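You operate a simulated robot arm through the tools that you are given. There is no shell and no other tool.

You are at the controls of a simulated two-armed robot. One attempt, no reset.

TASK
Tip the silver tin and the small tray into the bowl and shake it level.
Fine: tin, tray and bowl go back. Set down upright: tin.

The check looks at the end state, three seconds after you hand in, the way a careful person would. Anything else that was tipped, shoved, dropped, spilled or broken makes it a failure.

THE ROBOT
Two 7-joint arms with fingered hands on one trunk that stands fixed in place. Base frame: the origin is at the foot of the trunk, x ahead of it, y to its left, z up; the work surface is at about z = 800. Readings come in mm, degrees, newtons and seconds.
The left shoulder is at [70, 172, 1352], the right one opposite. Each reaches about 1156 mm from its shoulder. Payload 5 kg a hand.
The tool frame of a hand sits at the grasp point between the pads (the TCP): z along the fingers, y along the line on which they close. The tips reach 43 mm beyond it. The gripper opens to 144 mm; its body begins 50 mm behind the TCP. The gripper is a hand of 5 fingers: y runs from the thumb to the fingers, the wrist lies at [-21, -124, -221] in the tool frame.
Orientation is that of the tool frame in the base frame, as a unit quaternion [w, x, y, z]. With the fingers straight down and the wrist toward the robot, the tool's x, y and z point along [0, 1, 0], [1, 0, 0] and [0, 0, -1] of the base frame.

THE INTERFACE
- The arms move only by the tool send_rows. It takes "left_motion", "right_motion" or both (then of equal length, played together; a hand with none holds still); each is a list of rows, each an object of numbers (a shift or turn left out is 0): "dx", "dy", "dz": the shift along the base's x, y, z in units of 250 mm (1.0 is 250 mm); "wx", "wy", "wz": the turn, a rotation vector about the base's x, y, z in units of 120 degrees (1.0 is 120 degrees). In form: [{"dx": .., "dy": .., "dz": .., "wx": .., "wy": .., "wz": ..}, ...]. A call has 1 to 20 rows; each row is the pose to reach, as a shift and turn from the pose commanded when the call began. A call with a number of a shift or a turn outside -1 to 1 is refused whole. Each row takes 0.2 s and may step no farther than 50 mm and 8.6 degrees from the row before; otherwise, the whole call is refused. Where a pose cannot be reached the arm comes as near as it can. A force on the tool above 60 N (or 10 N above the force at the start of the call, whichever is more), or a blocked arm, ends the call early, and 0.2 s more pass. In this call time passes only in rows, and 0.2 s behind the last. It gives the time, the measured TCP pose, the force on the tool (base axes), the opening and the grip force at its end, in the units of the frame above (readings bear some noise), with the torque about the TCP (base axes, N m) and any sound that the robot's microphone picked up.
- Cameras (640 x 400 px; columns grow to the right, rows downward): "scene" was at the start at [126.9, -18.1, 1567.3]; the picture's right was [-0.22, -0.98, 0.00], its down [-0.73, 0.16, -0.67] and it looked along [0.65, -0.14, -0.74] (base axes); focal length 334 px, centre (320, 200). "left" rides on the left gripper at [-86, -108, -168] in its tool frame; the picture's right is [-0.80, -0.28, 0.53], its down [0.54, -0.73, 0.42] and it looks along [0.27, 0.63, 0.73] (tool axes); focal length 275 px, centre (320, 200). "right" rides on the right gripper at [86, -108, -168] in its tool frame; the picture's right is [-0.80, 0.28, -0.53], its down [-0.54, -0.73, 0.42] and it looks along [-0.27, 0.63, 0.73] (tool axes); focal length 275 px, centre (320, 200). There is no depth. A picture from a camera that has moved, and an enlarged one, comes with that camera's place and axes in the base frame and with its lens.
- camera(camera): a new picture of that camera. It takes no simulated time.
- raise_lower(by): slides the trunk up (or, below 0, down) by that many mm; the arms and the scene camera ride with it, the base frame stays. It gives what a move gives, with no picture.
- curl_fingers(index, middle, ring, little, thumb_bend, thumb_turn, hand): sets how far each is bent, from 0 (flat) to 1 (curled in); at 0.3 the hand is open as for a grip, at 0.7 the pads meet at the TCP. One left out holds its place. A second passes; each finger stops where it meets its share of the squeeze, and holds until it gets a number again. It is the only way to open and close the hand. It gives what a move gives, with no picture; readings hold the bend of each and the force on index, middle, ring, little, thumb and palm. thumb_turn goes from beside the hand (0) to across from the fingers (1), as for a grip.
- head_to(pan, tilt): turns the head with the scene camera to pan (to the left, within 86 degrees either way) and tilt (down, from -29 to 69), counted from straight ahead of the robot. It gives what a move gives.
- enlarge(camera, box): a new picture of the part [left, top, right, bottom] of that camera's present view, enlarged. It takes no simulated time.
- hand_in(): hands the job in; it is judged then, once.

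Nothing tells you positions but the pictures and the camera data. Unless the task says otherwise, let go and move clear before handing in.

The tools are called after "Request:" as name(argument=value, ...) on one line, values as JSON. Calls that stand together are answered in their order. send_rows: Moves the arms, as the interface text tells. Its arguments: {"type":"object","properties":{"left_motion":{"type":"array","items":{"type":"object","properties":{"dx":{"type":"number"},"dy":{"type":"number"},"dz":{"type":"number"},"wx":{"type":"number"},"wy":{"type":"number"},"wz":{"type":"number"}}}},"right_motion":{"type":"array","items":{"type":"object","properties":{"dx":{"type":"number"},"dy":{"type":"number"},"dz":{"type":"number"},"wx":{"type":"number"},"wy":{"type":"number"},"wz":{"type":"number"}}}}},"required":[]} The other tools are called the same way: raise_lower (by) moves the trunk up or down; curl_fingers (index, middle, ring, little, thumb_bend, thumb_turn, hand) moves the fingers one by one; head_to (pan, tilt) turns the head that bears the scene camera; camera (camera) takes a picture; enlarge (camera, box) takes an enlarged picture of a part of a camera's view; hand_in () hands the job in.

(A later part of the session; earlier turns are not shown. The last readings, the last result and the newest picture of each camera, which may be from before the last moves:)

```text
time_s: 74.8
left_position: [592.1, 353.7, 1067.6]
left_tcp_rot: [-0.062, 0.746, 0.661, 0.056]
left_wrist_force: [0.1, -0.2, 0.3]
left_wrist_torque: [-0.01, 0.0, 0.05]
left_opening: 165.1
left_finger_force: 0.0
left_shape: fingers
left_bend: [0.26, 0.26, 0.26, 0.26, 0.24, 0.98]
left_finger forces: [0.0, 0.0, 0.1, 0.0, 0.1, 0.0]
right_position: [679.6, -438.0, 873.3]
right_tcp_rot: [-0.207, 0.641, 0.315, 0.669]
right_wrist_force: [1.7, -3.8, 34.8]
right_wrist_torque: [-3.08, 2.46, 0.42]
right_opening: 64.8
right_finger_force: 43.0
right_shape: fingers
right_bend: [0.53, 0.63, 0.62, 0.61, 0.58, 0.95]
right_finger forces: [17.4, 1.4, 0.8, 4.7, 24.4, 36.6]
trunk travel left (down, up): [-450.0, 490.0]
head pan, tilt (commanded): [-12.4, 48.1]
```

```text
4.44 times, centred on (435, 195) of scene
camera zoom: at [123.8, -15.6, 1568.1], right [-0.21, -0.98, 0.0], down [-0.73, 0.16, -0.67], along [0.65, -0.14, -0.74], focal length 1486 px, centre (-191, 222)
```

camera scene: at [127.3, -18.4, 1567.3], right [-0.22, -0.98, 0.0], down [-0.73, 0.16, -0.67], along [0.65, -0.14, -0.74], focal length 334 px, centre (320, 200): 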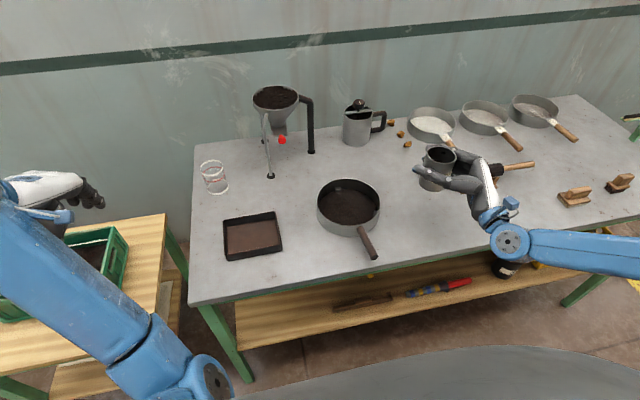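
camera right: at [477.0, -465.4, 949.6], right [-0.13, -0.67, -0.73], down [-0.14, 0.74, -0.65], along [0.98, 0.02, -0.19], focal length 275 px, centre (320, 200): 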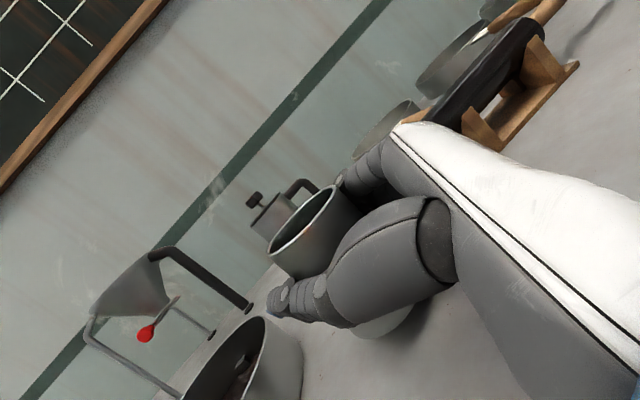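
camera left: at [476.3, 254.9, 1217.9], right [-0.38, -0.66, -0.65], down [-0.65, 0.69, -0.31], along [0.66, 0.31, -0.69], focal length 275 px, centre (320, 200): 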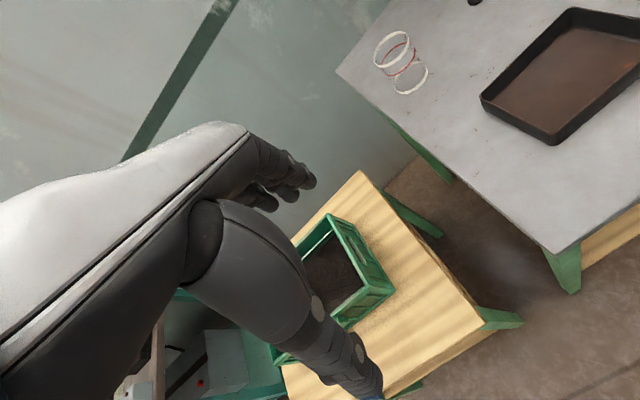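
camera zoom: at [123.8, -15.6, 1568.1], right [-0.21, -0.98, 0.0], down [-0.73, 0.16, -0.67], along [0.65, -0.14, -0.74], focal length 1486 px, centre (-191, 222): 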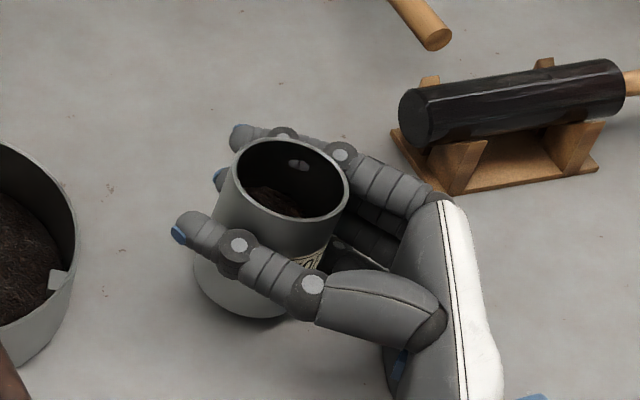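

The side of the palm touched the bench before the tin did (35 N), while the tin hangs only about 4 mm above it. I'll ease the hand up slightly to drop that load, then let the tin down gently.

Request:
send_rows(right_motion=[{"dz": 0.012}, {"dz": 0.026}])

Request:
curl_fingers(hand="right", index=0.53, middle=0.58, ring=0.58, little=0.58, thumb_bend=0.57)

Request:
enlarge(camera="scene", box=[390, 150, 480, 240])

```text
time_s: 75.4
left_position: [593.7, 353.3, 1065.4]
left_tcp_rot: [-0.062, 0.746, 0.66, 0.055]
left_wrist_force: [0.4, -0.4, -0.3]
left_wrist_torque: [-0.01, -0.01, -0.03]
left_opening: 165.1
left_finger_force: 0.1
left_shape: fingers
left_bend: [0.26, 0.26, 0.26, 0.26, 0.24, 0.98]
left_finger forces: [0.0, 0.1, 0.0, 0.0, 0.1, 0.0]
right_position: [679.5, -437.7, 873.0]
right_tcp_rot: [-0.208, 0.642, 0.313, 0.668]
right_wrist_force: [10.9, -7.0, 18.2]
right_wrist_torque: [-2.05, 0.47, 1.23]
right_opening: 64.9
right_finger_force: 34.6
right_shape: fingers
right_bend: [0.53, 0.63, 0.62, 0.61, 0.58, 0.95]
right_finger forces: [17.5, 1.4, 0.9, 4.7, 24.5, 20.1]
trunk travel left (down, up): [-450.0, 490.0]
head pan, tilt (commanded): [-12.4, 48.1]
```

```text
time_s: 76.4
left_position: [593.8, 353.0, 1064.4]
left_tcp_rot: [-0.063, 0.747, 0.66, 0.055]
left_wrist_force: [0.3, -0.1, 0.0]
left_wrist_torque: [0.01, 0.01, 0.04]
left_opening: 165.1
left_finger_force: 0.0
left_shape: fingers
left_bend: [0.26, 0.26, 0.26, 0.26, 0.24, 0.98]
left_finger forces: [0.0, 0.0, 0.0, 0.0, 0.0, 0.0]
right_position: [678.5, -436.8, 872.7]
right_tcp_rot: [-0.209, 0.643, 0.314, 0.667]
right_wrist_force: [10.7, -3.5, 13.9]
right_wrist_torque: [-1.37, 0.19, 0.95]
right_opening: 70.4
right_finger_force: 12.7
right_shape: fingers
right_bend: [0.51, 0.57, 0.57, 0.57, 0.54, 0.97]
right_finger forces: [4.1, 0.0, 0.0, 0.8, 4.9, 14.5]
trunk travel left (down, up): [-450.0, 490.0]
head pan, tilt (commanded): [-12.4, 48.1]
```

```text
4.44 times, centred on (435, 195) of scene
camera zoom: at [126.7, -17.3, 1567.3], right [-0.21, -0.98, 0.0], down [-0.73, 0.16, -0.67], along [0.65, -0.14, -0.74], focal length 1486 px, centre (-191, 222)
```

zoom: 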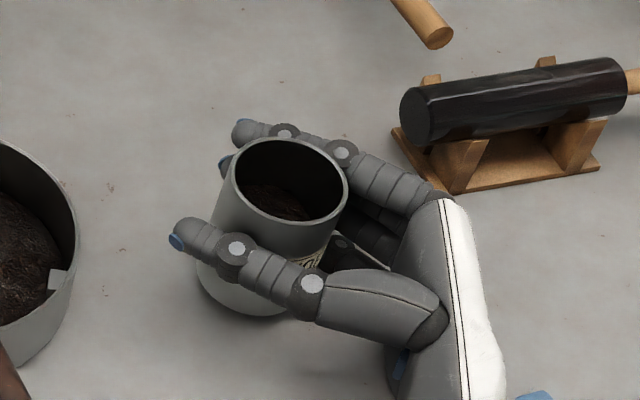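

The tin is now only lightly held and stands upright. I'll open the hand fully around it.

Request:
curl_fingers(hand="right", index=0.47, middle=0.5, ring=0.5, little=0.5, thumb_bend=0.48)

Request:
curl_fingers(hand="right", index=0.3, middle=0.3, ring=0.3, little=0.3, thumb_bend=0.3)

Request:
enlarge(camera="scene", box=[390, 150, 480, 240])

Request:
camera(camera="right")

```text
time_s: 77.4
left_position: [593.8, 352.7, 1066.3]
left_tcp_rot: [-0.063, 0.747, 0.66, 0.056]
left_wrist_force: [0.0, 0.3, -0.2]
left_wrist_torque: [0.0, 0.0, -0.02]
left_opening: 164.9
left_finger_force: 0.1
left_shape: fingers
left_bend: [0.26, 0.26, 0.26, 0.26, 0.24, 0.98]
left_finger forces: [0.0, 0.1, 0.0, 0.1, 0.0, 0.0]
right_position: [679.8, -437.8, 874.4]
right_tcp_rot: [-0.209, 0.642, 0.314, 0.668]
right_wrist_force: [7.8, -1.0, 11.5]
right_wrist_torque: [-0.94, 0.17, 0.64]
right_opening: 87.4
right_finger_force: 5.2
right_shape: fingers
right_bend: [0.47, 0.5, 0.5, 0.5, 0.48, 0.97]
right_finger forces: [0.1, 0.0, 0.0, 0.0, 0.0, 11.4]
trunk travel left (down, up): [-450.0, 490.0]
head pan, tilt (commanded): [-12.4, 48.1]
```

```text
time_s: 78.4
left_position: [594.1, 352.4, 1064.8]
left_tcp_rot: [-0.063, 0.746, 0.66, 0.055]
left_wrist_force: [-0.1, 0.8, -0.2]
left_wrist_torque: [-0.01, 0.0, 0.0]
left_opening: 164.7
left_finger_force: 0.0
left_shape: fingers
left_bend: [0.26, 0.26, 0.26, 0.26, 0.24, 0.98]
left_finger forces: [0.0, 0.0, 0.0, 0.0, 0.0, 0.0]
right_position: [679.3, -437.0, 873.4]
right_tcp_rot: [-0.209, 0.642, 0.313, 0.668]
right_wrist_force: [5.7, 0.1, 10.8]
right_wrist_torque: [-0.8, 0.18, 0.48]
right_opening: 149.0
right_finger_force: 5.3
right_shape: fingers
right_bend: [0.3, 0.3, 0.3, 0.3, 0.3, 0.97]
right_finger forces: [0.0, 0.1, 0.0, 0.0, 0.0, 10.2]
trunk travel left (down, up): [-450.0, 490.0]
head pan, tilt (commanded): [-12.4, 48.1]
```

```text
4.44 times, centred on (435, 195) of scene
camera zoom: at [126.6, -17.3, 1567.4], right [-0.21, -0.98, 0.0], down [-0.73, 0.16, -0.67], along [0.65, -0.14, -0.74], focal length 1486 px, centre (-191, 222)
```

zoom: 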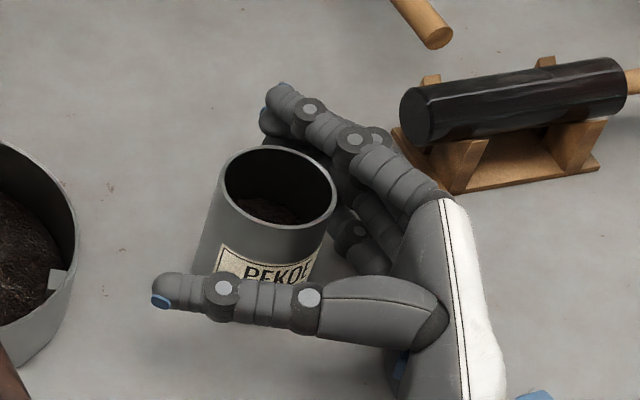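

```text
taken
camera right: at [476.3, -464.4, 945.8], right [-0.12, -0.67, -0.73], down [-0.14, 0.74, -0.65], along [0.98, 0.02, -0.19], focal length 275 px, centre (320, 200)
```

right: 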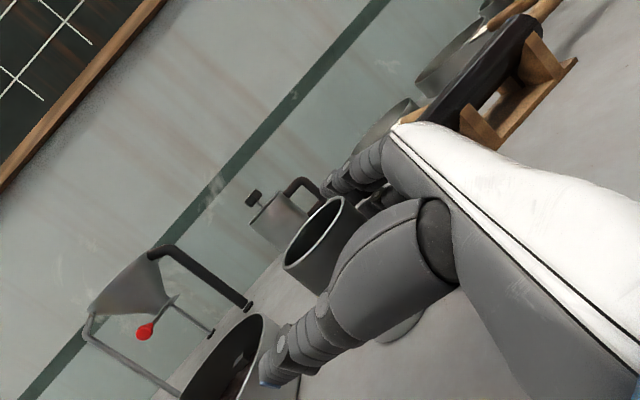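

The tin stands upright at home with its tea. I'll raise the hand straight up, clear of it.

Request:
send_rows(right_motion=[{"dz": 0.03}, {"dz": 0.08}, {"dz": 0.18}, {"dz": 0.3}, {"dz": 0.44}, {"dz": 0.58}, {"dz": 0.7}])

Request:
camera(camera="scene")

Request:
enlarge(camera="scene", box=[200, 150, 460, 290])

```text
time_s: 80.0
left_position: [594.1, 353.7, 1063.8]
left_tcp_rot: [-0.062, 0.747, 0.66, 0.055]
left_wrist_force: [-0.2, -0.3, -0.2]
left_wrist_torque: [-0.05, 0.04, 0.0]
left_opening: 164.9
left_finger_force: 0.1
left_shape: fingers
left_bend: [0.26, 0.26, 0.26, 0.26, 0.24, 0.98]
left_finger forces: [0.0, 0.0, 0.0, 0.1, 0.0, 0.0]
right_position: [677.6, -435.9, 1049.1]
right_tcp_rot: [-0.208, 0.643, 0.314, 0.667]
right_wrist_force: [0.0, -0.7, 2.2]
right_wrist_torque: [-0.1, 0.09, -0.01]
right_opening: 149.4
right_finger_force: 0.1
right_shape: fingers
right_bend: [0.3, 0.3, 0.3, 0.3, 0.3, 0.97]
right_finger forces: [0.0, 0.1, 0.1, 0.1, 0.0, 0.1]
trunk travel left (down, up): [-450.0, 490.0]
head pan, tilt (commanded): [-12.4, 48.1]
```

```text
taken
camera scene: at [127.1, -15.7, 1567.4], right [-0.22, -0.98, 0.0], down [-0.73, 0.16, -0.67], along [0.65, -0.14, -0.74], focal length 334 px, centre (320, 200)
```

scene: 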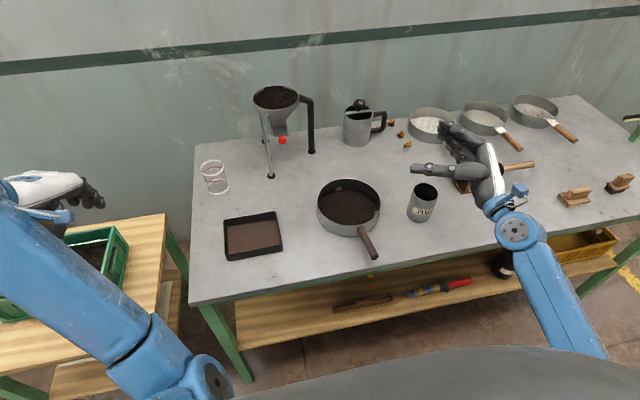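

```text
2.46 times, centred on (330, 220) of scene
camera zoom: at [127.1, -15.7, 1567.4], right [-0.22, -0.98, 0.0], down [-0.73, 0.16, -0.67], along [0.65, -0.14, -0.74], focal length 823 px, centre (295, 151)
```

zoom: 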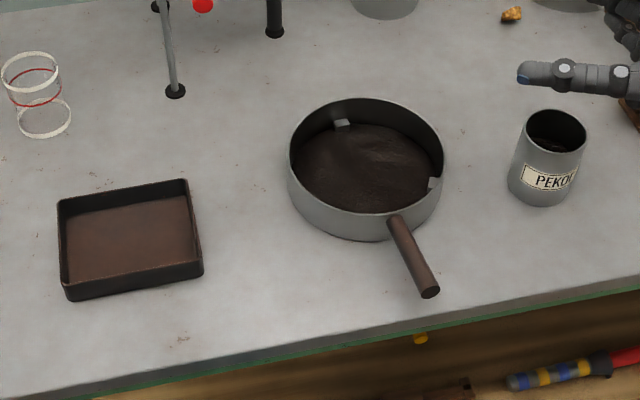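

The tin is home with its tea, and the right arm has settled into a better posture with the elbow low and forearm forward. I'll test empty-handed, up here, how far this posture can roll left as if pouring.

Request:
send_rows(right_motion=[{"dz": 0.04, "wx": -0.066, "wy": -0.006, "wz": -0.005}, {"dz": 0.08, "wx": -0.132, "wy": -0.011, "wz": -0.01}, {"dz": 0.1, "wx": -0.199, "wy": -0.017, "wz": -0.016}, {"dz": 0.1, "wx": -0.265, "wy": -0.023, "wz": -0.021}, {"dz": 0.1, "wx": -0.332, "wy": -0.029, "wz": -0.026}])

Request:
camera(camera="scene")

```text
time_s: 81.2
left_position: [593.5, 352.5, 1064.8]
left_tcp_rot: [-0.063, 0.746, 0.661, 0.056]
left_wrist_force: [0.2, 0.8, 0.2]
left_wrist_torque: [0.01, -0.01, 0.0]
left_opening: 164.8
left_finger_force: 0.1
left_shape: fingers
left_bend: [0.26, 0.26, 0.26, 0.26, 0.24, 0.98]
left_finger forces: [0.1, 0.0, 0.0, 0.1, 0.0, 0.1]
right_position: [678.7, -438.1, 1072.5]
right_tcp_rot: [0.05, 0.663, 0.512, 0.545]
right_wrist_force: [0.6, 0.0, 0.2]
right_wrist_torque: [-0.02, -0.01, 0.02]
right_opening: 149.5
right_finger_force: 0.0
right_shape: fingers
right_bend: [0.3, 0.3, 0.3, 0.3, 0.3, 0.97]
right_finger forces: [0.0, 0.0, 0.1, 0.0, 0.1, 0.0]
trunk travel left (down, up): [-450.0, 490.0]
head pan, tilt (commanded): [-12.4, 48.1]
```

```text
taken
camera scene: at [126.7, -18.0, 1567.3], right [-0.21, -0.98, 0.0], down [-0.73, 0.16, -0.67], along [0.65, -0.14, -0.74], focal length 334 px, centre (320, 200)
```

scene: 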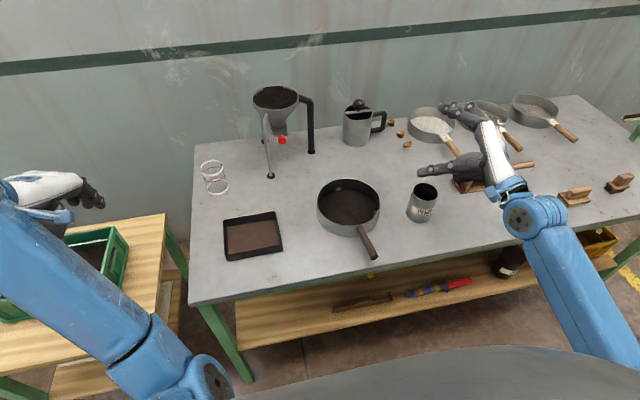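

That rolled 40° left with no limit. I'll keep testing in the same direction.

Request:
send_rows(right_motion=[{"wx": -0.066, "wy": -0.006, "wz": -0.005}, {"wx": -0.132, "wy": -0.011, "wz": -0.01}, {"wx": -0.199, "wy": -0.017, "wz": -0.016}, {"wx": -0.265, "wy": -0.023, "wz": -0.021}, {"wx": -0.332, "wy": -0.029, "wz": -0.026}])

Request:
send_rows(right_motion=[{"wx": -0.066, "wy": -0.006, "wz": -0.005}, {"wx": -0.132, "wy": -0.011, "wz": -0.01}, {"wx": -0.199, "wy": -0.017, "wz": -0.016}, {"wx": -0.265, "wy": -0.023, "wz": -0.021}])

Request:
camera(camera="scene")

```text
time_s: 82.4
left_position: [593.6, 352.0, 1064.9]
left_tcp_rot: [-0.063, 0.746, 0.66, 0.056]
left_wrist_force: [1.0, -0.8, -0.3]
left_wrist_torque: [-0.01, 0.02, 0.03]
left_opening: 164.8
left_finger_force: 0.1
left_shape: fingers
left_bend: [0.26, 0.26, 0.26, 0.26, 0.24, 0.98]
left_finger forces: [0.0, 0.0, 0.0, 0.0, 0.0, 0.0]
right_position: [678.4, -437.6, 1074.1]
right_tcp_rot: [0.301, 0.602, 0.647, 0.357]
right_wrist_force: [0.5, -0.4, -0.2]
right_wrist_torque: [0.02, 0.01, -0.05]
right_opening: 149.6
right_finger_force: 0.1
right_shape: fingers
right_bend: [0.3, 0.3, 0.3, 0.3, 0.3, 0.97]
right_finger forces: [0.1, 0.0, 0.0, 0.1, 0.1, 0.0]
trunk travel left (down, up): [-450.0, 490.0]
head pan, tilt (commanded): [-12.4, 48.1]
```

```text
time_s: 83.4
left_position: [593.6, 351.2, 1065.3]
left_tcp_rot: [-0.064, 0.746, 0.661, 0.056]
left_wrist_force: [0.1, -0.5, 0.2]
left_wrist_torque: [0.02, -0.01, 0.0]
left_opening: 164.7
left_finger_force: 0.0
left_shape: fingers
left_bend: [0.26, 0.26, 0.26, 0.26, 0.24, 0.98]
left_finger forces: [0.0, 0.0, 0.0, 0.1, 0.1, 0.0]
right_position: [678.9, -437.9, 1072.5]
right_tcp_rot: [0.479, 0.503, 0.699, 0.172]
right_wrist_force: [0.8, 0.7, -0.3]
right_wrist_torque: [-0.02, 0.02, 0.0]
right_opening: 149.5
right_finger_force: 0.0
right_shape: fingers
right_bend: [0.3, 0.3, 0.3, 0.3, 0.3, 0.97]
right_finger forces: [0.0, 0.0, 0.0, 0.0, 0.0, 0.1]
trunk travel left (down, up): [-450.0, 490.0]
head pan, tilt (commanded): [-12.4, 48.1]
```

```text
taken
camera scene: at [126.8, -17.9, 1567.3], right [-0.22, -0.98, 0.0], down [-0.73, 0.16, -0.67], along [0.65, -0.14, -0.74], focal length 334 px, centre (320, 200)
```

scene: 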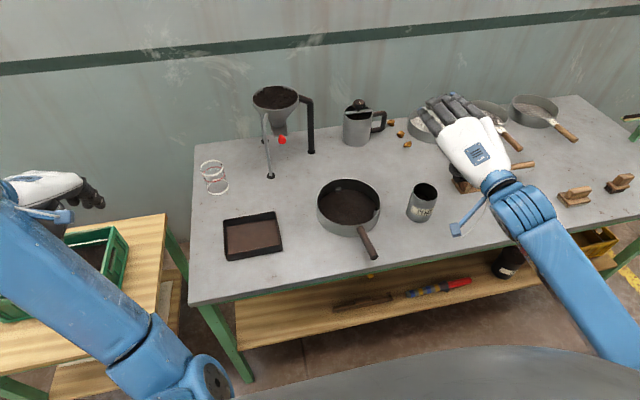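

The roll works through at least 112° in this posture. I'll check the same rolled pose above the bowl, still empty and at a safe height.

Request:
send_rows(right_motion=[{"dx": 0.04, "dy": 0.12, "dz": -0.03}, {"dx": 0.08, "dy": 0.25, "dz": -0.07}, {"dx": 0.12, "dy": 0.38, "dz": -0.12}, {"dx": 0.16, "dy": 0.51, "dz": -0.17}, {"dx": 0.2, "dy": 0.64, "dz": -0.22}, {"dx": 0.236, "dy": 0.752, "dz": -0.27}])

Request:
camera(camera="scene")

Request:
camera(camera="right")

```text
time_s: 84.8
left_position: [594.8, 351.6, 1064.5]
left_tcp_rot: [-0.062, 0.747, 0.66, 0.055]
left_wrist_force: [-0.1, -0.1, -0.8]
left_wrist_torque: [-0.05, -0.01, 0.0]
left_opening: 165.0
left_finger_force: 0.0
left_shape: fingers
left_bend: [0.26, 0.26, 0.26, 0.26, 0.24, 0.98]
left_finger forces: [0.0, 0.0, 0.1, 0.0, 0.0, 0.0]
right_position: [737.9, -248.9, 1006.1]
right_tcp_rot: [0.479, 0.503, 0.698, 0.173]
right_wrist_force: [-0.1, -0.3, 0.2]
right_wrist_torque: [0.0, -0.02, -0.03]
right_opening: 149.6
right_finger_force: 0.0
right_shape: fingers
right_bend: [0.3, 0.3, 0.3, 0.3, 0.3, 0.98]
right_finger forces: [0.1, 0.0, 0.0, 0.0, 0.0, 0.0]
trunk travel left (down, up): [-450.0, 490.0]
head pan, tilt (commanded): [-12.4, 48.1]
```

```text
taken
camera scene: at [127.5, -16.7, 1567.3], right [-0.22, -0.98, 0.0], down [-0.73, 0.16, -0.67], along [0.65, -0.14, -0.74], focal length 334 px, centre (320, 200)
```

scene: 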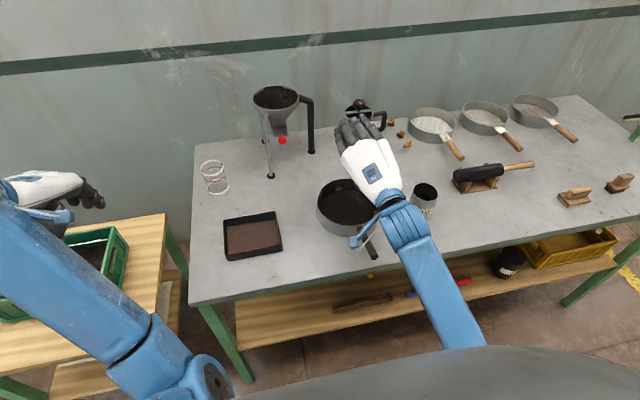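

```text
taken
camera right: at [535.3, -181.0, 965.0], right [-0.27, -0.44, 0.86], down [-0.01, -0.89, -0.46], along [0.96, -0.14, 0.23], focal length 275 px, centre (320, 200)
```

right: 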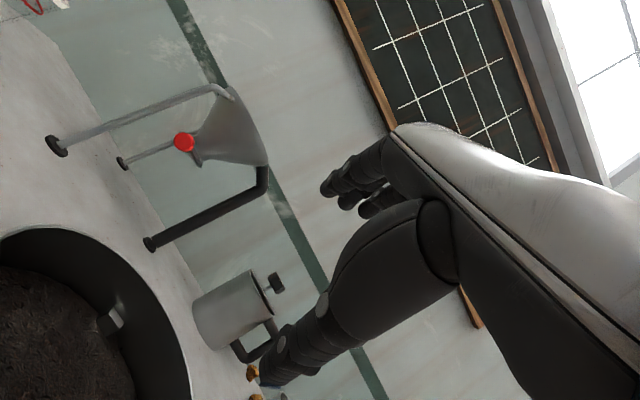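

It reaches a 120° tilt right above the bowl with room to spare. I'll test another 16°, then unroll here to confirm the whole swing works.

Request:
send_rows(right_motion=[{"wx": -0.066, "wy": -0.006, "wz": -0.005}, {"wx": -0.132, "wy": -0.011, "wz": -0.01}])

Request:
send_rows(right_motion=[{"wx": 0.068, "wy": 0.006, "wz": 0.005}, {"wx": 0.136, "wy": 0.012, "wz": 0.011}, {"wx": 0.204, "wy": 0.018, "wz": 0.016}, {"wx": 0.272, "wy": 0.023, "wz": 0.021}, {"wx": 0.34, "wy": 0.029, "wz": 0.027}, {"wx": 0.408, "wy": 0.035, "wz": 0.032}, {"wx": 0.476, "wy": 0.041, "wz": 0.037}, {"wx": 0.544, "wy": 0.047, "wz": 0.043}, {"wx": 0.612, "wy": 0.053, "wz": 0.048}, {"wx": 0.68, "wy": 0.059, "wz": 0.053}, {"wx": 0.748, "wy": 0.065, "wz": 0.059}, {"wx": 0.816, "wy": 0.071, "wz": 0.064}, {"wx": 0.884, "wy": 0.076, "wz": 0.069}, {"wx": 0.952, "wy": 0.082, "wz": 0.075}])

Request:
camera(camera="scene")

```text
time_s: 85.4
left_position: [594.6, 352.2, 1065.2]
left_tcp_rot: [-0.062, 0.747, 0.66, 0.057]
left_wrist_force: [-0.4, 0.0, 0.2]
left_wrist_torque: [-0.01, 0.0, 0.0]
left_opening: 165.0
left_finger_force: 0.1
left_shape: fingers
left_bend: [0.26, 0.26, 0.26, 0.26, 0.24, 0.98]
left_finger forces: [0.0, 0.0, 0.0, 0.0, 0.0, 0.0]
right_position: [737.7, -249.9, 1006.1]
right_tcp_rot: [0.553, 0.438, 0.705, 0.076]
right_wrist_force: [0.4, -0.7, -0.7]
right_wrist_torque: [-0.01, -0.02, 0.0]
right_opening: 149.7
right_finger_force: 0.2
right_shape: fingers
right_bend: [0.3, 0.3, 0.3, 0.3, 0.3, 0.98]
right_finger forces: [0.0, 0.1, 0.1, 0.0, 0.0, 0.0]
trunk travel left (down, up): [-450.0, 490.0]
head pan, tilt (commanded): [-12.4, 48.1]
```

```text
time_s: 88.4
left_position: [593.0, 353.3, 1066.4]
left_tcp_rot: [-0.064, 0.746, 0.66, 0.056]
left_wrist_force: [-0.8, -0.4, -0.6]
left_wrist_torque: [0.02, 0.01, 0.0]
left_opening: 165.0
left_finger_force: 0.1
left_shape: fingers
left_bend: [0.26, 0.26, 0.26, 0.26, 0.24, 0.98]
left_finger forces: [0.0, 0.1, 0.1, 0.0, 0.1, 0.0]
right_position: [737.7, -248.9, 1005.5]
right_tcp_rot: [-0.126, 0.657, 0.383, 0.637]
right_wrist_force: [0.0, 0.1, 1.0]
right_wrist_torque: [-0.02, 0.03, 0.0]
right_opening: 149.8
right_finger_force: 0.1
right_shape: fingers
right_bend: [0.3, 0.3, 0.3, 0.3, 0.3, 0.98]
right_finger forces: [0.0, 0.0, 0.1, 0.0, 0.0, 0.1]
trunk travel left (down, up): [-450.0, 490.0]
head pan, tilt (commanded): [-12.4, 48.1]
```

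```text
taken
camera scene: at [127.0, -18.0, 1567.3], right [-0.22, -0.98, 0.0], down [-0.73, 0.16, -0.67], along [0.65, -0.14, -0.74], focal length 334 px, centre (320, 200)
```

scene: 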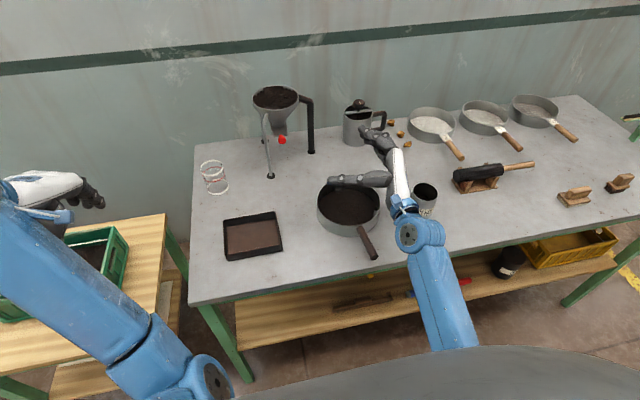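

The full swing works both ways. I'll now set the hand level for grasping, palm facing left with a slight downward slope, and check that the arm posture stays the same.

Request:
send_rows(right_motion=[{"wx": 0.042, "wy": 0.032, "wz": 0.0024}, {"wx": 0.084, "wy": 0.064, "wz": 0.0049}, {"wx": 0.126, "wy": 0.0955, "wz": 0.0073}])

Request:
camera(camera="scene")

```text
time_s: 89.2
left_position: [593.7, 353.0, 1065.3]
left_tcp_rot: [-0.062, 0.746, 0.661, 0.056]
left_wrist_force: [-0.8, 0.2, -0.9]
left_wrist_torque: [-0.01, -0.03, 0.04]
left_opening: 165.0
left_finger_force: 0.1
left_shape: fingers
left_bend: [0.26, 0.26, 0.26, 0.26, 0.24, 0.98]
left_finger forces: [0.0, 0.0, 0.0, 0.1, 0.0, 0.0]
right_position: [739.5, -248.7, 1006.6]
right_tcp_rot: [-0.253, 0.693, 0.286, 0.612]
right_wrist_force: [0.2, -0.1, 0.0]
right_wrist_torque: [0.02, 0.03, 0.0]
right_opening: 149.6
right_finger_force: 0.1
right_shape: fingers
right_bend: [0.3, 0.3, 0.3, 0.3, 0.3, 0.98]
right_finger forces: [0.0, 0.1, 0.0, 0.0, 0.0, 0.1]
trunk travel left (down, up): [-450.0, 490.0]
head pan, tilt (commanded): [-12.4, 48.1]
```

```text
taken
camera scene: at [127.0, -17.5, 1567.3], right [-0.22, -0.98, 0.0], down [-0.73, 0.16, -0.67], along [0.65, -0.14, -0.74], focal length 334 px, centre (320, 200)
```

scene: 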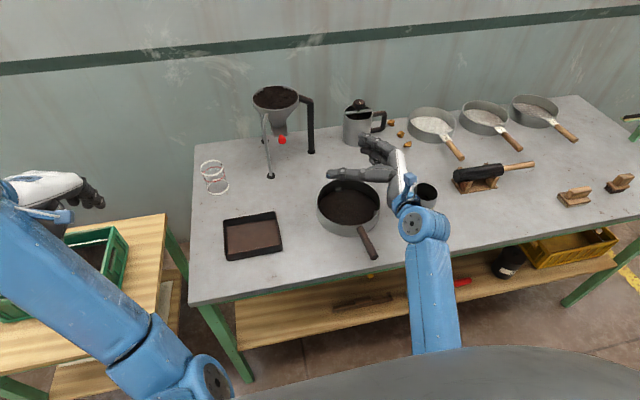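

The posture holds. I'll move over the tin at (680, -437), then down around it.

Request:
send_rows(right_motion=[{"dx": -0.04, "dy": -0.12, "dz": 0.03}, {"dx": -0.08, "dy": -0.25, "dz": 0.06}, {"dx": -0.12, "dy": -0.38, "dz": 0.06}, {"dx": -0.16, "dy": -0.51, "dz": 0.06}, {"dx": -0.2, "dy": -0.64, "dz": 0.06}, {"dx": -0.238, "dy": -0.753, "dz": 0.06}])

Request:
camera(camera="scene")

Request:
camera(camera="right")

```text
time_s: 90.6
left_position: [592.2, 351.0, 1066.7]
left_tcp_rot: [-0.063, 0.746, 0.66, 0.056]
left_wrist_force: [-0.2, -0.8, 0.1]
left_wrist_torque: [0.03, -0.01, 0.01]
left_opening: 165.2
left_finger_force: 0.1
left_shape: fingers
left_bend: [0.26, 0.26, 0.26, 0.26, 0.24, 0.98]
left_finger forces: [0.0, 0.1, 0.1, 0.0, 0.0, 0.0]
right_position: [679.1, -438.2, 1022.6]
right_tcp_rot: [-0.254, 0.692, 0.287, 0.612]
right_wrist_force: [-0.7, 1.0, 0.2]
right_wrist_torque: [0.01, -0.02, 0.0]
right_opening: 149.3
right_finger_force: 0.0
right_shape: fingers
right_bend: [0.3, 0.3, 0.3, 0.3, 0.3, 0.98]
right_finger forces: [0.1, 0.1, 0.1, 0.0, 0.0, 0.1]
trunk travel left (down, up): [-450.0, 490.0]
head pan, tilt (commanded): [-12.4, 48.1]
```

```text
taken
camera scene: at [126.2, -19.3, 1567.4], right [-0.21, -0.98, 0.0], down [-0.73, 0.16, -0.67], along [0.65, -0.14, -0.74], focal length 334 px, centre (320, 200)
```

scene: 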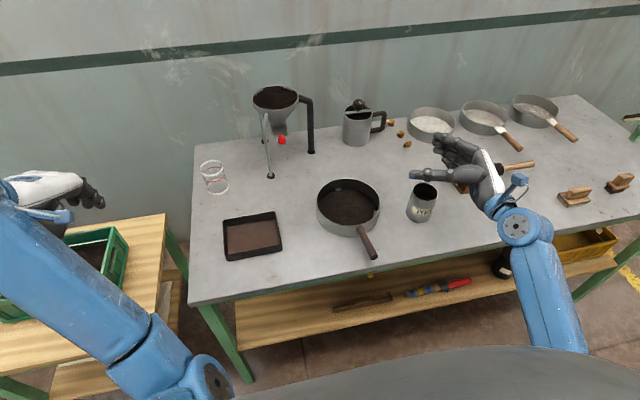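

```text
taken
camera right: at [492.1, -471.6, 1126.8], right [-0.24, -0.64, -0.73], down [-0.26, 0.76, -0.59], along [0.93, 0.05, -0.35], focal length 275 px, centre (320, 200)
```

right: 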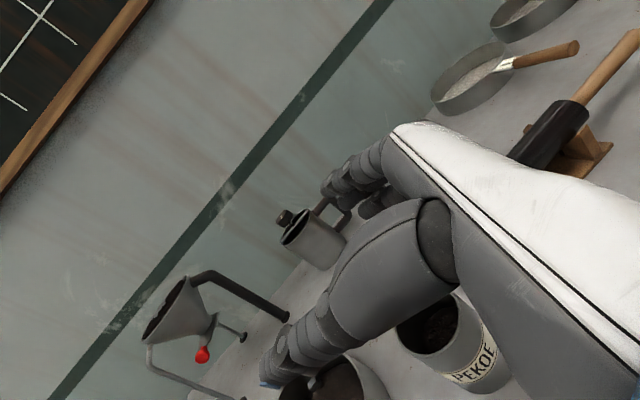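

The tin's tea is visible and the hand is centred over it. I'll lower around the tin.

Request:
send_rows(right_motion=[{"dz": -0.12}, {"dz": -0.25}, {"dz": -0.37}, {"dz": -0.47}, {"dz": -0.54}, {"dz": -0.586}])

Request:
enlarge(camera="scene", box=[380, 120, 540, 250])

Request:
camera(camera="right")

```text
time_s: 92.0
left_position: [594.1, 351.4, 1065.2]
left_tcp_rot: [-0.062, 0.747, 0.66, 0.056]
left_wrist_force: [0.0, -0.8, -0.5]
left_wrist_torque: [-0.01, 0.02, 0.02]
left_opening: 165.0
left_finger_force: 0.1
left_shape: fingers
left_bend: [0.26, 0.26, 0.26, 0.26, 0.24, 0.98]
left_finger forces: [0.0, 0.0, 0.2, 0.0, 0.0, 0.0]
right_position: [680.2, -438.7, 872.9]
right_tcp_rot: [-0.252, 0.692, 0.287, 0.612]
right_wrist_force: [-1.0, -0.5, 0.5]
right_wrist_torque: [-0.01, -0.01, 0.0]
right_opening: 149.6
right_finger_force: 0.1
right_shape: fingers
right_bend: [0.3, 0.3, 0.3, 0.3, 0.3, 0.98]
right_finger forces: [0.1, 0.1, 0.0, 0.0, 0.0, 0.1]
trunk travel left (down, up): [-450.0, 490.0]
head pan, tilt (commanded): [-12.4, 48.1]
```

```text
3.08 times, centred on (460, 185) of scene
camera zoom: at [127.0, -18.2, 1567.4], right [-0.22, -0.98, 0.0], down [-0.73, 0.16, -0.67], along [0.65, -0.14, -0.74], focal length 1029 px, centre (-111, 246)
```

zoom: 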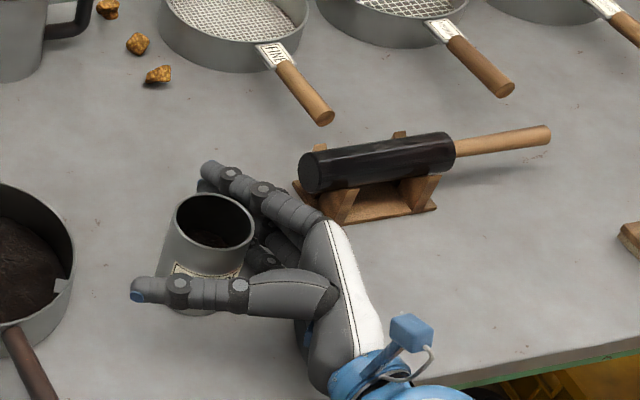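

```text
taken
camera right: at [492.6, -471.4, 979.1], right [-0.24, -0.65, -0.72], down [-0.26, 0.76, -0.59], along [0.93, 0.05, -0.36], focal length 275 px, centre (320, 200)
```

right: 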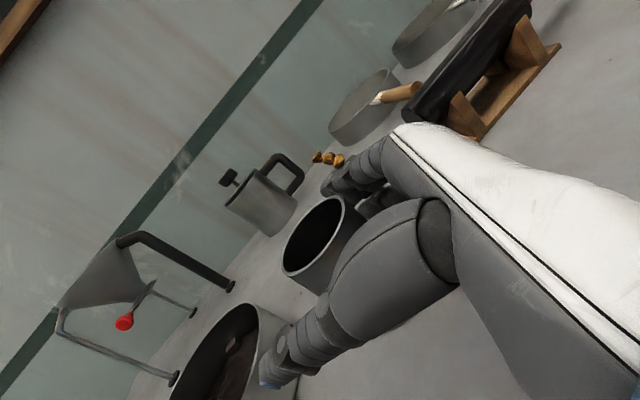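

No contact, and the tin is centred. I'll close the middle, ring, little finger and thumb, leaving the index open above the rim.

Request:
curl_fingers(hand="right", middle=0.5, ring=0.5, little=0.5, thumb_bend=0.49)

Request:
curl_fingers(hand="right", middle=0.55, ring=0.55, little=0.55, thumb_bend=0.54)

Request:
enlarge(camera="scene", box=[390, 150, 480, 240])

Request:
camera(camera="right")

```text
time_s: 93.0
left_position: [593.6, 351.5, 1066.5]
left_tcp_rot: [-0.063, 0.746, 0.66, 0.055]
left_wrist_force: [0.8, -0.1, -0.7]
left_wrist_torque: [-0.02, 0.01, 0.02]
left_opening: 164.9
left_finger_force: 0.0
left_shape: fingers
left_bend: [0.26, 0.26, 0.26, 0.26, 0.24, 0.98]
left_finger forces: [0.1, 0.1, 0.0, 0.0, 0.1, 0.0]
right_position: [678.7, -438.5, 872.5]
right_tcp_rot: [-0.254, 0.692, 0.286, 0.612]
right_wrist_force: [-0.6, 0.1, 0.8]
right_wrist_torque: [-0.07, 0.01, -0.01]
right_opening: 116.6
right_finger_force: 0.5
right_shape: fingers
right_bend: [0.3, 0.5, 0.5, 0.5, 0.49, 0.98]
right_finger forces: [0.0, 0.0, 0.0, 0.6, 0.1, 0.0]
trunk travel left (down, up): [-450.0, 490.0]
head pan, tilt (commanded): [-12.4, 48.1]
```

```text
time_s: 94.0
left_position: [594.7, 352.6, 1064.9]
left_tcp_rot: [-0.063, 0.746, 0.66, 0.056]
left_wrist_force: [0.1, -0.3, 0.9]
left_wrist_torque: [-0.03, -0.01, 0.02]
left_opening: 165.0
left_finger_force: 0.0
left_shape: fingers
left_bend: [0.26, 0.26, 0.26, 0.26, 0.24, 0.98]
left_finger forces: [0.1, 0.0, 0.0, 0.1, 0.0, 0.1]
right_position: [679.3, -439.1, 873.0]
right_tcp_rot: [-0.253, 0.692, 0.287, 0.612]
right_wrist_force: [0.3, -1.1, 3.2]
right_wrist_torque: [-0.29, -0.14, 0.0]
right_opening: 109.3
right_finger_force: 3.1
right_shape: fingers
right_bend: [0.3, 0.55, 0.55, 0.54, 0.53, 0.97]
right_finger forces: [0.1, 0.0, 0.0, 5.0, 1.8, 0.0]
trunk travel left (down, up): [-450.0, 490.0]
head pan, tilt (commanded): [-12.4, 48.1]
```

```text
4.44 times, centred on (435, 195) of scene
camera zoom: at [126.6, -18.0, 1567.4], right [-0.22, -0.98, 0.0], down [-0.73, 0.16, -0.67], along [0.65, -0.14, -0.74], focal length 1486 px, centre (-191, 222)
```

zoom: 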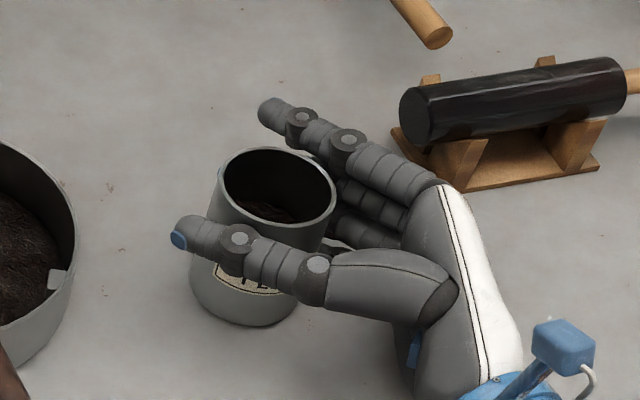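

```text
taken
camera right: at [492.3, -471.3, 979.6], right [-0.24, -0.65, -0.72], down [-0.26, 0.76, -0.59], along [0.93, 0.05, -0.36], focal length 275 px, centre (320, 200)
```

right: 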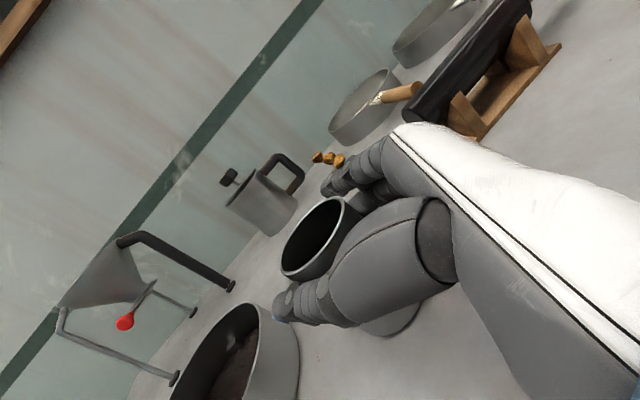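

The thumb and little finger are in contact. I'll firm up the grip.

Request:
curl_fingers(hand="right", middle=0.6, ring=0.6, little=0.57, thumb_bend=0.6)

Request:
curl_fingers(hand="right", middle=0.68, ring=0.67, little=0.63, thumb_bend=0.68)

Request:
enlarge(camera="scene", box=[390, 150, 480, 240])

Request:
camera(camera="right")

```text
time_s: 95.0
left_position: [592.0, 351.8, 1065.9]
left_tcp_rot: [-0.064, 0.746, 0.66, 0.056]
left_wrist_force: [-0.4, -0.6, 0.3]
left_wrist_torque: [0.03, -0.03, -0.02]
left_opening: 165.1
left_finger_force: 0.1
left_shape: fingers
left_bend: [0.26, 0.26, 0.26, 0.26, 0.24, 0.98]
left_finger forces: [0.1, 0.0, 0.1, 0.0, 0.1, 0.0]
right_position: [678.1, -437.1, 873.9]
right_tcp_rot: [-0.253, 0.692, 0.287, 0.612]
right_wrist_force: [1.7, -0.9, 5.0]
right_wrist_torque: [-0.34, -0.23, 0.03]
right_opening: 103.4
right_finger_force: 8.9
right_shape: fingers
right_bend: [0.3, 0.58, 0.57, 0.55, 0.57, 0.96]
right_finger forces: [0.0, 2.5, 4.0, 4.6, 7.1, 0.0]
trunk travel left (down, up): [-450.0, 490.0]
head pan, tilt (commanded): [-12.4, 48.1]
```

```text
time_s: 96.0
left_position: [594.1, 353.5, 1067.0]
left_tcp_rot: [-0.063, 0.746, 0.66, 0.056]
left_wrist_force: [-0.4, -0.2, -0.2]
left_wrist_torque: [-0.02, -0.02, 0.02]
left_opening: 165.1
left_finger_force: 0.1
left_shape: fingers
left_bend: [0.26, 0.26, 0.26, 0.26, 0.24, 0.98]
left_finger forces: [0.1, 0.0, 0.1, 0.0, 0.0, 0.0]
right_position: [678.2, -438.8, 874.5]
right_tcp_rot: [-0.253, 0.692, 0.287, 0.612]
right_wrist_force: [3.3, -2.9, 9.8]
right_wrist_torque: [-0.59, -0.35, 0.13]
right_opening: 101.0
right_finger_force: 25.1
right_shape: fingers
right_bend: [0.3, 0.62, 0.62, 0.61, 0.62, 0.94]
right_finger forces: [0.0, 8.5, 8.4, 11.3, 21.0, 0.0]
trunk travel left (down, up): [-450.0, 490.0]
head pan, tilt (commanded): [-12.4, 48.1]
```

```text
4.44 times, centred on (435, 195) of scene
camera zoom: at [126.2, -17.7, 1567.5], right [-0.22, -0.98, 0.0], down [-0.73, 0.16, -0.67], along [0.65, -0.14, -0.74], focal length 1486 px, centre (-191, 222)
```

zoom: 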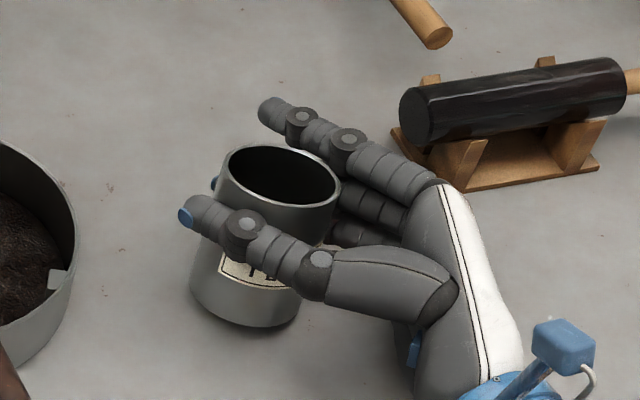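

```text
taken
camera right: at [492.2, -471.1, 980.1], right [-0.24, -0.65, -0.72], down [-0.26, 0.76, -0.59], along [0.93, 0.05, -0.35], focal length 275 px, centre (320, 200)
```

right: 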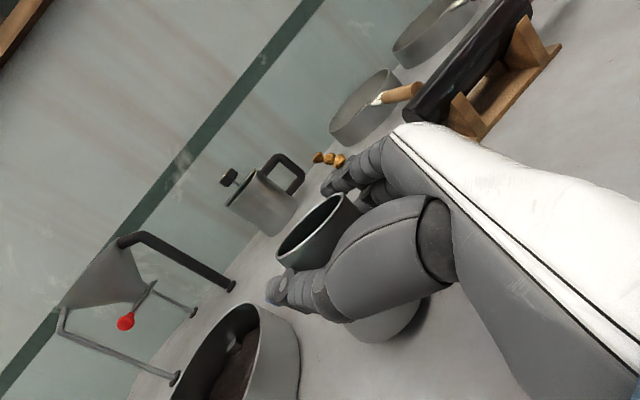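

The grip is about 25 N, and the tin leans roughly 12° in the hand, which is fine for a half-full tin. I'll lift a little and check it's secure.

Request:
send_rows(right_motion=[{"dz": 0.05}, {"dz": 0.1}, {"dz": 0.18}, {"dz": 0.28}, {"dz": 0.4}])

Request:
enlarge(camera="scene", box=[390, 120, 490, 220])

Request:
camera(camera="scene")

Request:
camera(camera="right")

```text
time_s: 97.2
left_position: [593.5, 352.1, 1064.6]
left_tcp_rot: [-0.063, 0.746, 0.66, 0.055]
left_wrist_force: [0.1, -0.1, -0.4]
left_wrist_torque: [-0.01, -0.01, 0.0]
left_opening: 164.6
left_finger_force: 0.1
left_shape: fingers
left_bend: [0.26, 0.26, 0.26, 0.26, 0.24, 0.98]
left_finger forces: [0.0, 0.1, 0.0, 0.1, 0.0, 0.1]
right_position: [677.8, -436.7, 975.7]
right_tcp_rot: [-0.254, 0.693, 0.287, 0.611]
right_wrist_force: [0.9, 0.2, 0.1]
right_wrist_torque: [0.03, -0.02, -0.04]
right_opening: 99.7
right_finger_force: 19.3
right_shape: fingers
right_bend: [0.3, 0.62, 0.62, 0.61, 0.62, 0.94]
right_finger forces: [0.1, 8.6, 7.6, 3.3, 20.0, 0.1]
trunk travel left (down, up): [-450.0, 490.0]
head pan, tilt (commanded): [-12.4, 48.1]
```

```text
4.00 times, centred on (440, 170) of scene
camera zoom: at [126.7, -17.5, 1567.3], right [-0.21, -0.98, 0.0], down [-0.73, 0.16, -0.67], along [0.65, -0.14, -0.74], focal length 1338 px, centre (-160, 320)
```

zoom: 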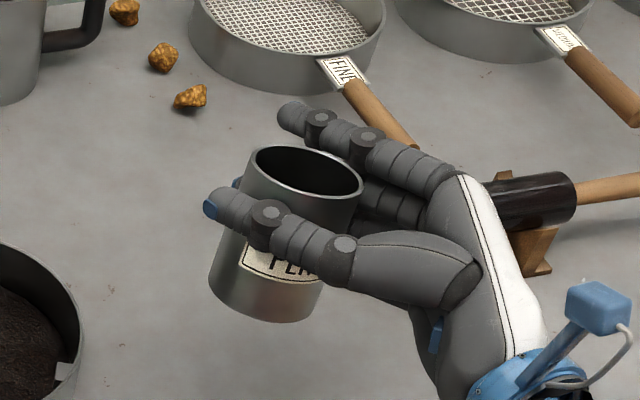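

```text
taken
camera scene: at [126.7, -17.5, 1567.3], right [-0.21, -0.98, 0.0], down [-0.73, 0.16, -0.67], along [0.65, -0.14, -0.74], focal length 334 px, centre (320, 200)
```

scene: 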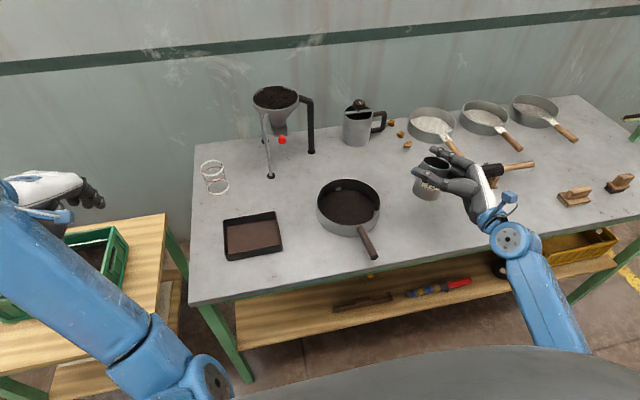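

```text
taken
camera right: at [491.5, -470.6, 1080.8], right [-0.24, -0.65, -0.72], down [-0.26, 0.76, -0.59], along [0.93, 0.05, -0.36], focal length 275 px, centre (320, 200)
```

right: 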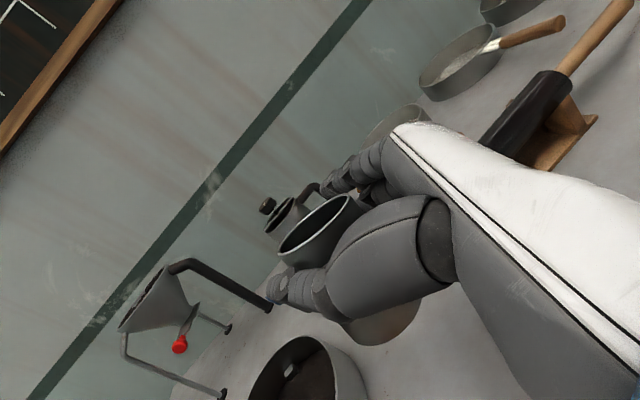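

The tin is secure. I'll carry it upright to above the bowl, in the verified posture.

Request:
send_rows(right_motion=[{"dx": 0.03, "dy": 0.09, "dz": 0.03}, {"dx": 0.06, "dy": 0.2, "dz": 0.06}, {"dx": 0.1, "dy": 0.32, "dz": 0.06}, {"dx": 0.14, "dy": 0.44, "dz": 0.06}, {"dx": 0.18, "dy": 0.56, "dz": 0.06}, {"dx": 0.215, "dy": 0.67, "dz": 0.06}, {"dx": 0.24, "dy": 0.745, "dz": 0.06}])

Request:
camera(camera="scene")

Request:
camera(camera="right")

```text
time_s: 98.8
left_position: [594.5, 352.4, 1065.3]
left_tcp_rot: [-0.063, 0.746, 0.661, 0.055]
left_wrist_force: [0.0, -0.1, -0.2]
left_wrist_torque: [-0.02, -0.01, 0.03]
left_opening: 165.1
left_finger_force: 0.2
left_shape: fingers
left_bend: [0.26, 0.26, 0.26, 0.26, 0.24, 0.98]
left_finger forces: [0.0, 0.1, 0.0, 0.0, 0.1, 0.0]
right_position: [740.2, -251.0, 988.4]
right_tcp_rot: [-0.253, 0.692, 0.288, 0.612]
right_wrist_force: [-0.2, -0.3, -0.9]
right_wrist_torque: [0.01, 0.0, -0.03]
right_opening: 99.6
right_finger_force: 19.4
right_shape: fingers
right_bend: [0.3, 0.62, 0.62, 0.61, 0.62, 0.94]
right_finger forces: [0.0, 8.6, 7.6, 3.1, 20.0, 0.0]
trunk travel left (down, up): [-450.0, 490.0]
head pan, tilt (commanded): [-12.4, 48.1]
```

```text
taken
camera scene: at [127.2, -17.2, 1567.3], right [-0.22, -0.98, 0.0], down [-0.73, 0.16, -0.67], along [0.65, -0.14, -0.74], focal length 334 px, centre (320, 200)
```

scene: 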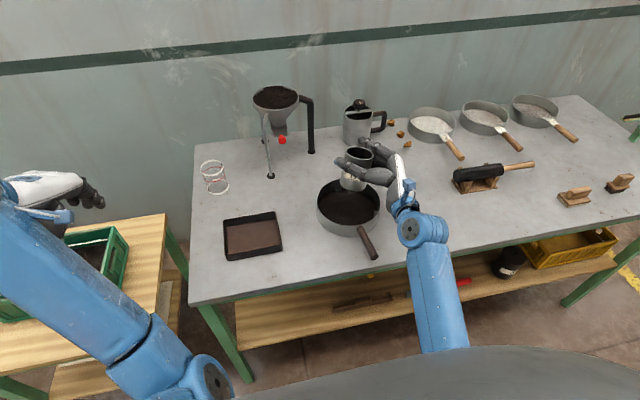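

```text
taken
camera right: at [553.4, -284.3, 1094.9], right [-0.24, -0.65, -0.72], down [-0.26, 0.76, -0.59], along [0.93, 0.05, -0.36], focal length 275 px, centre (320, 200)
```

right: 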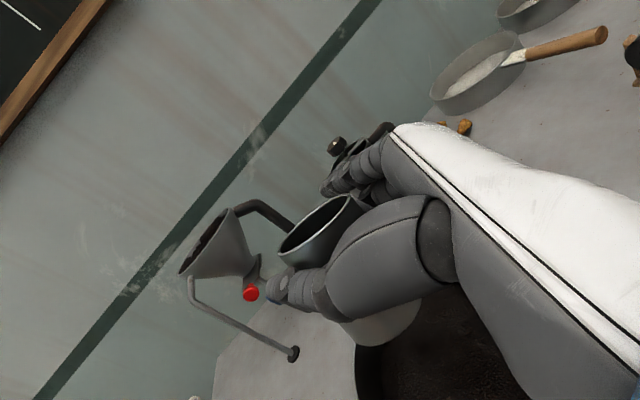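

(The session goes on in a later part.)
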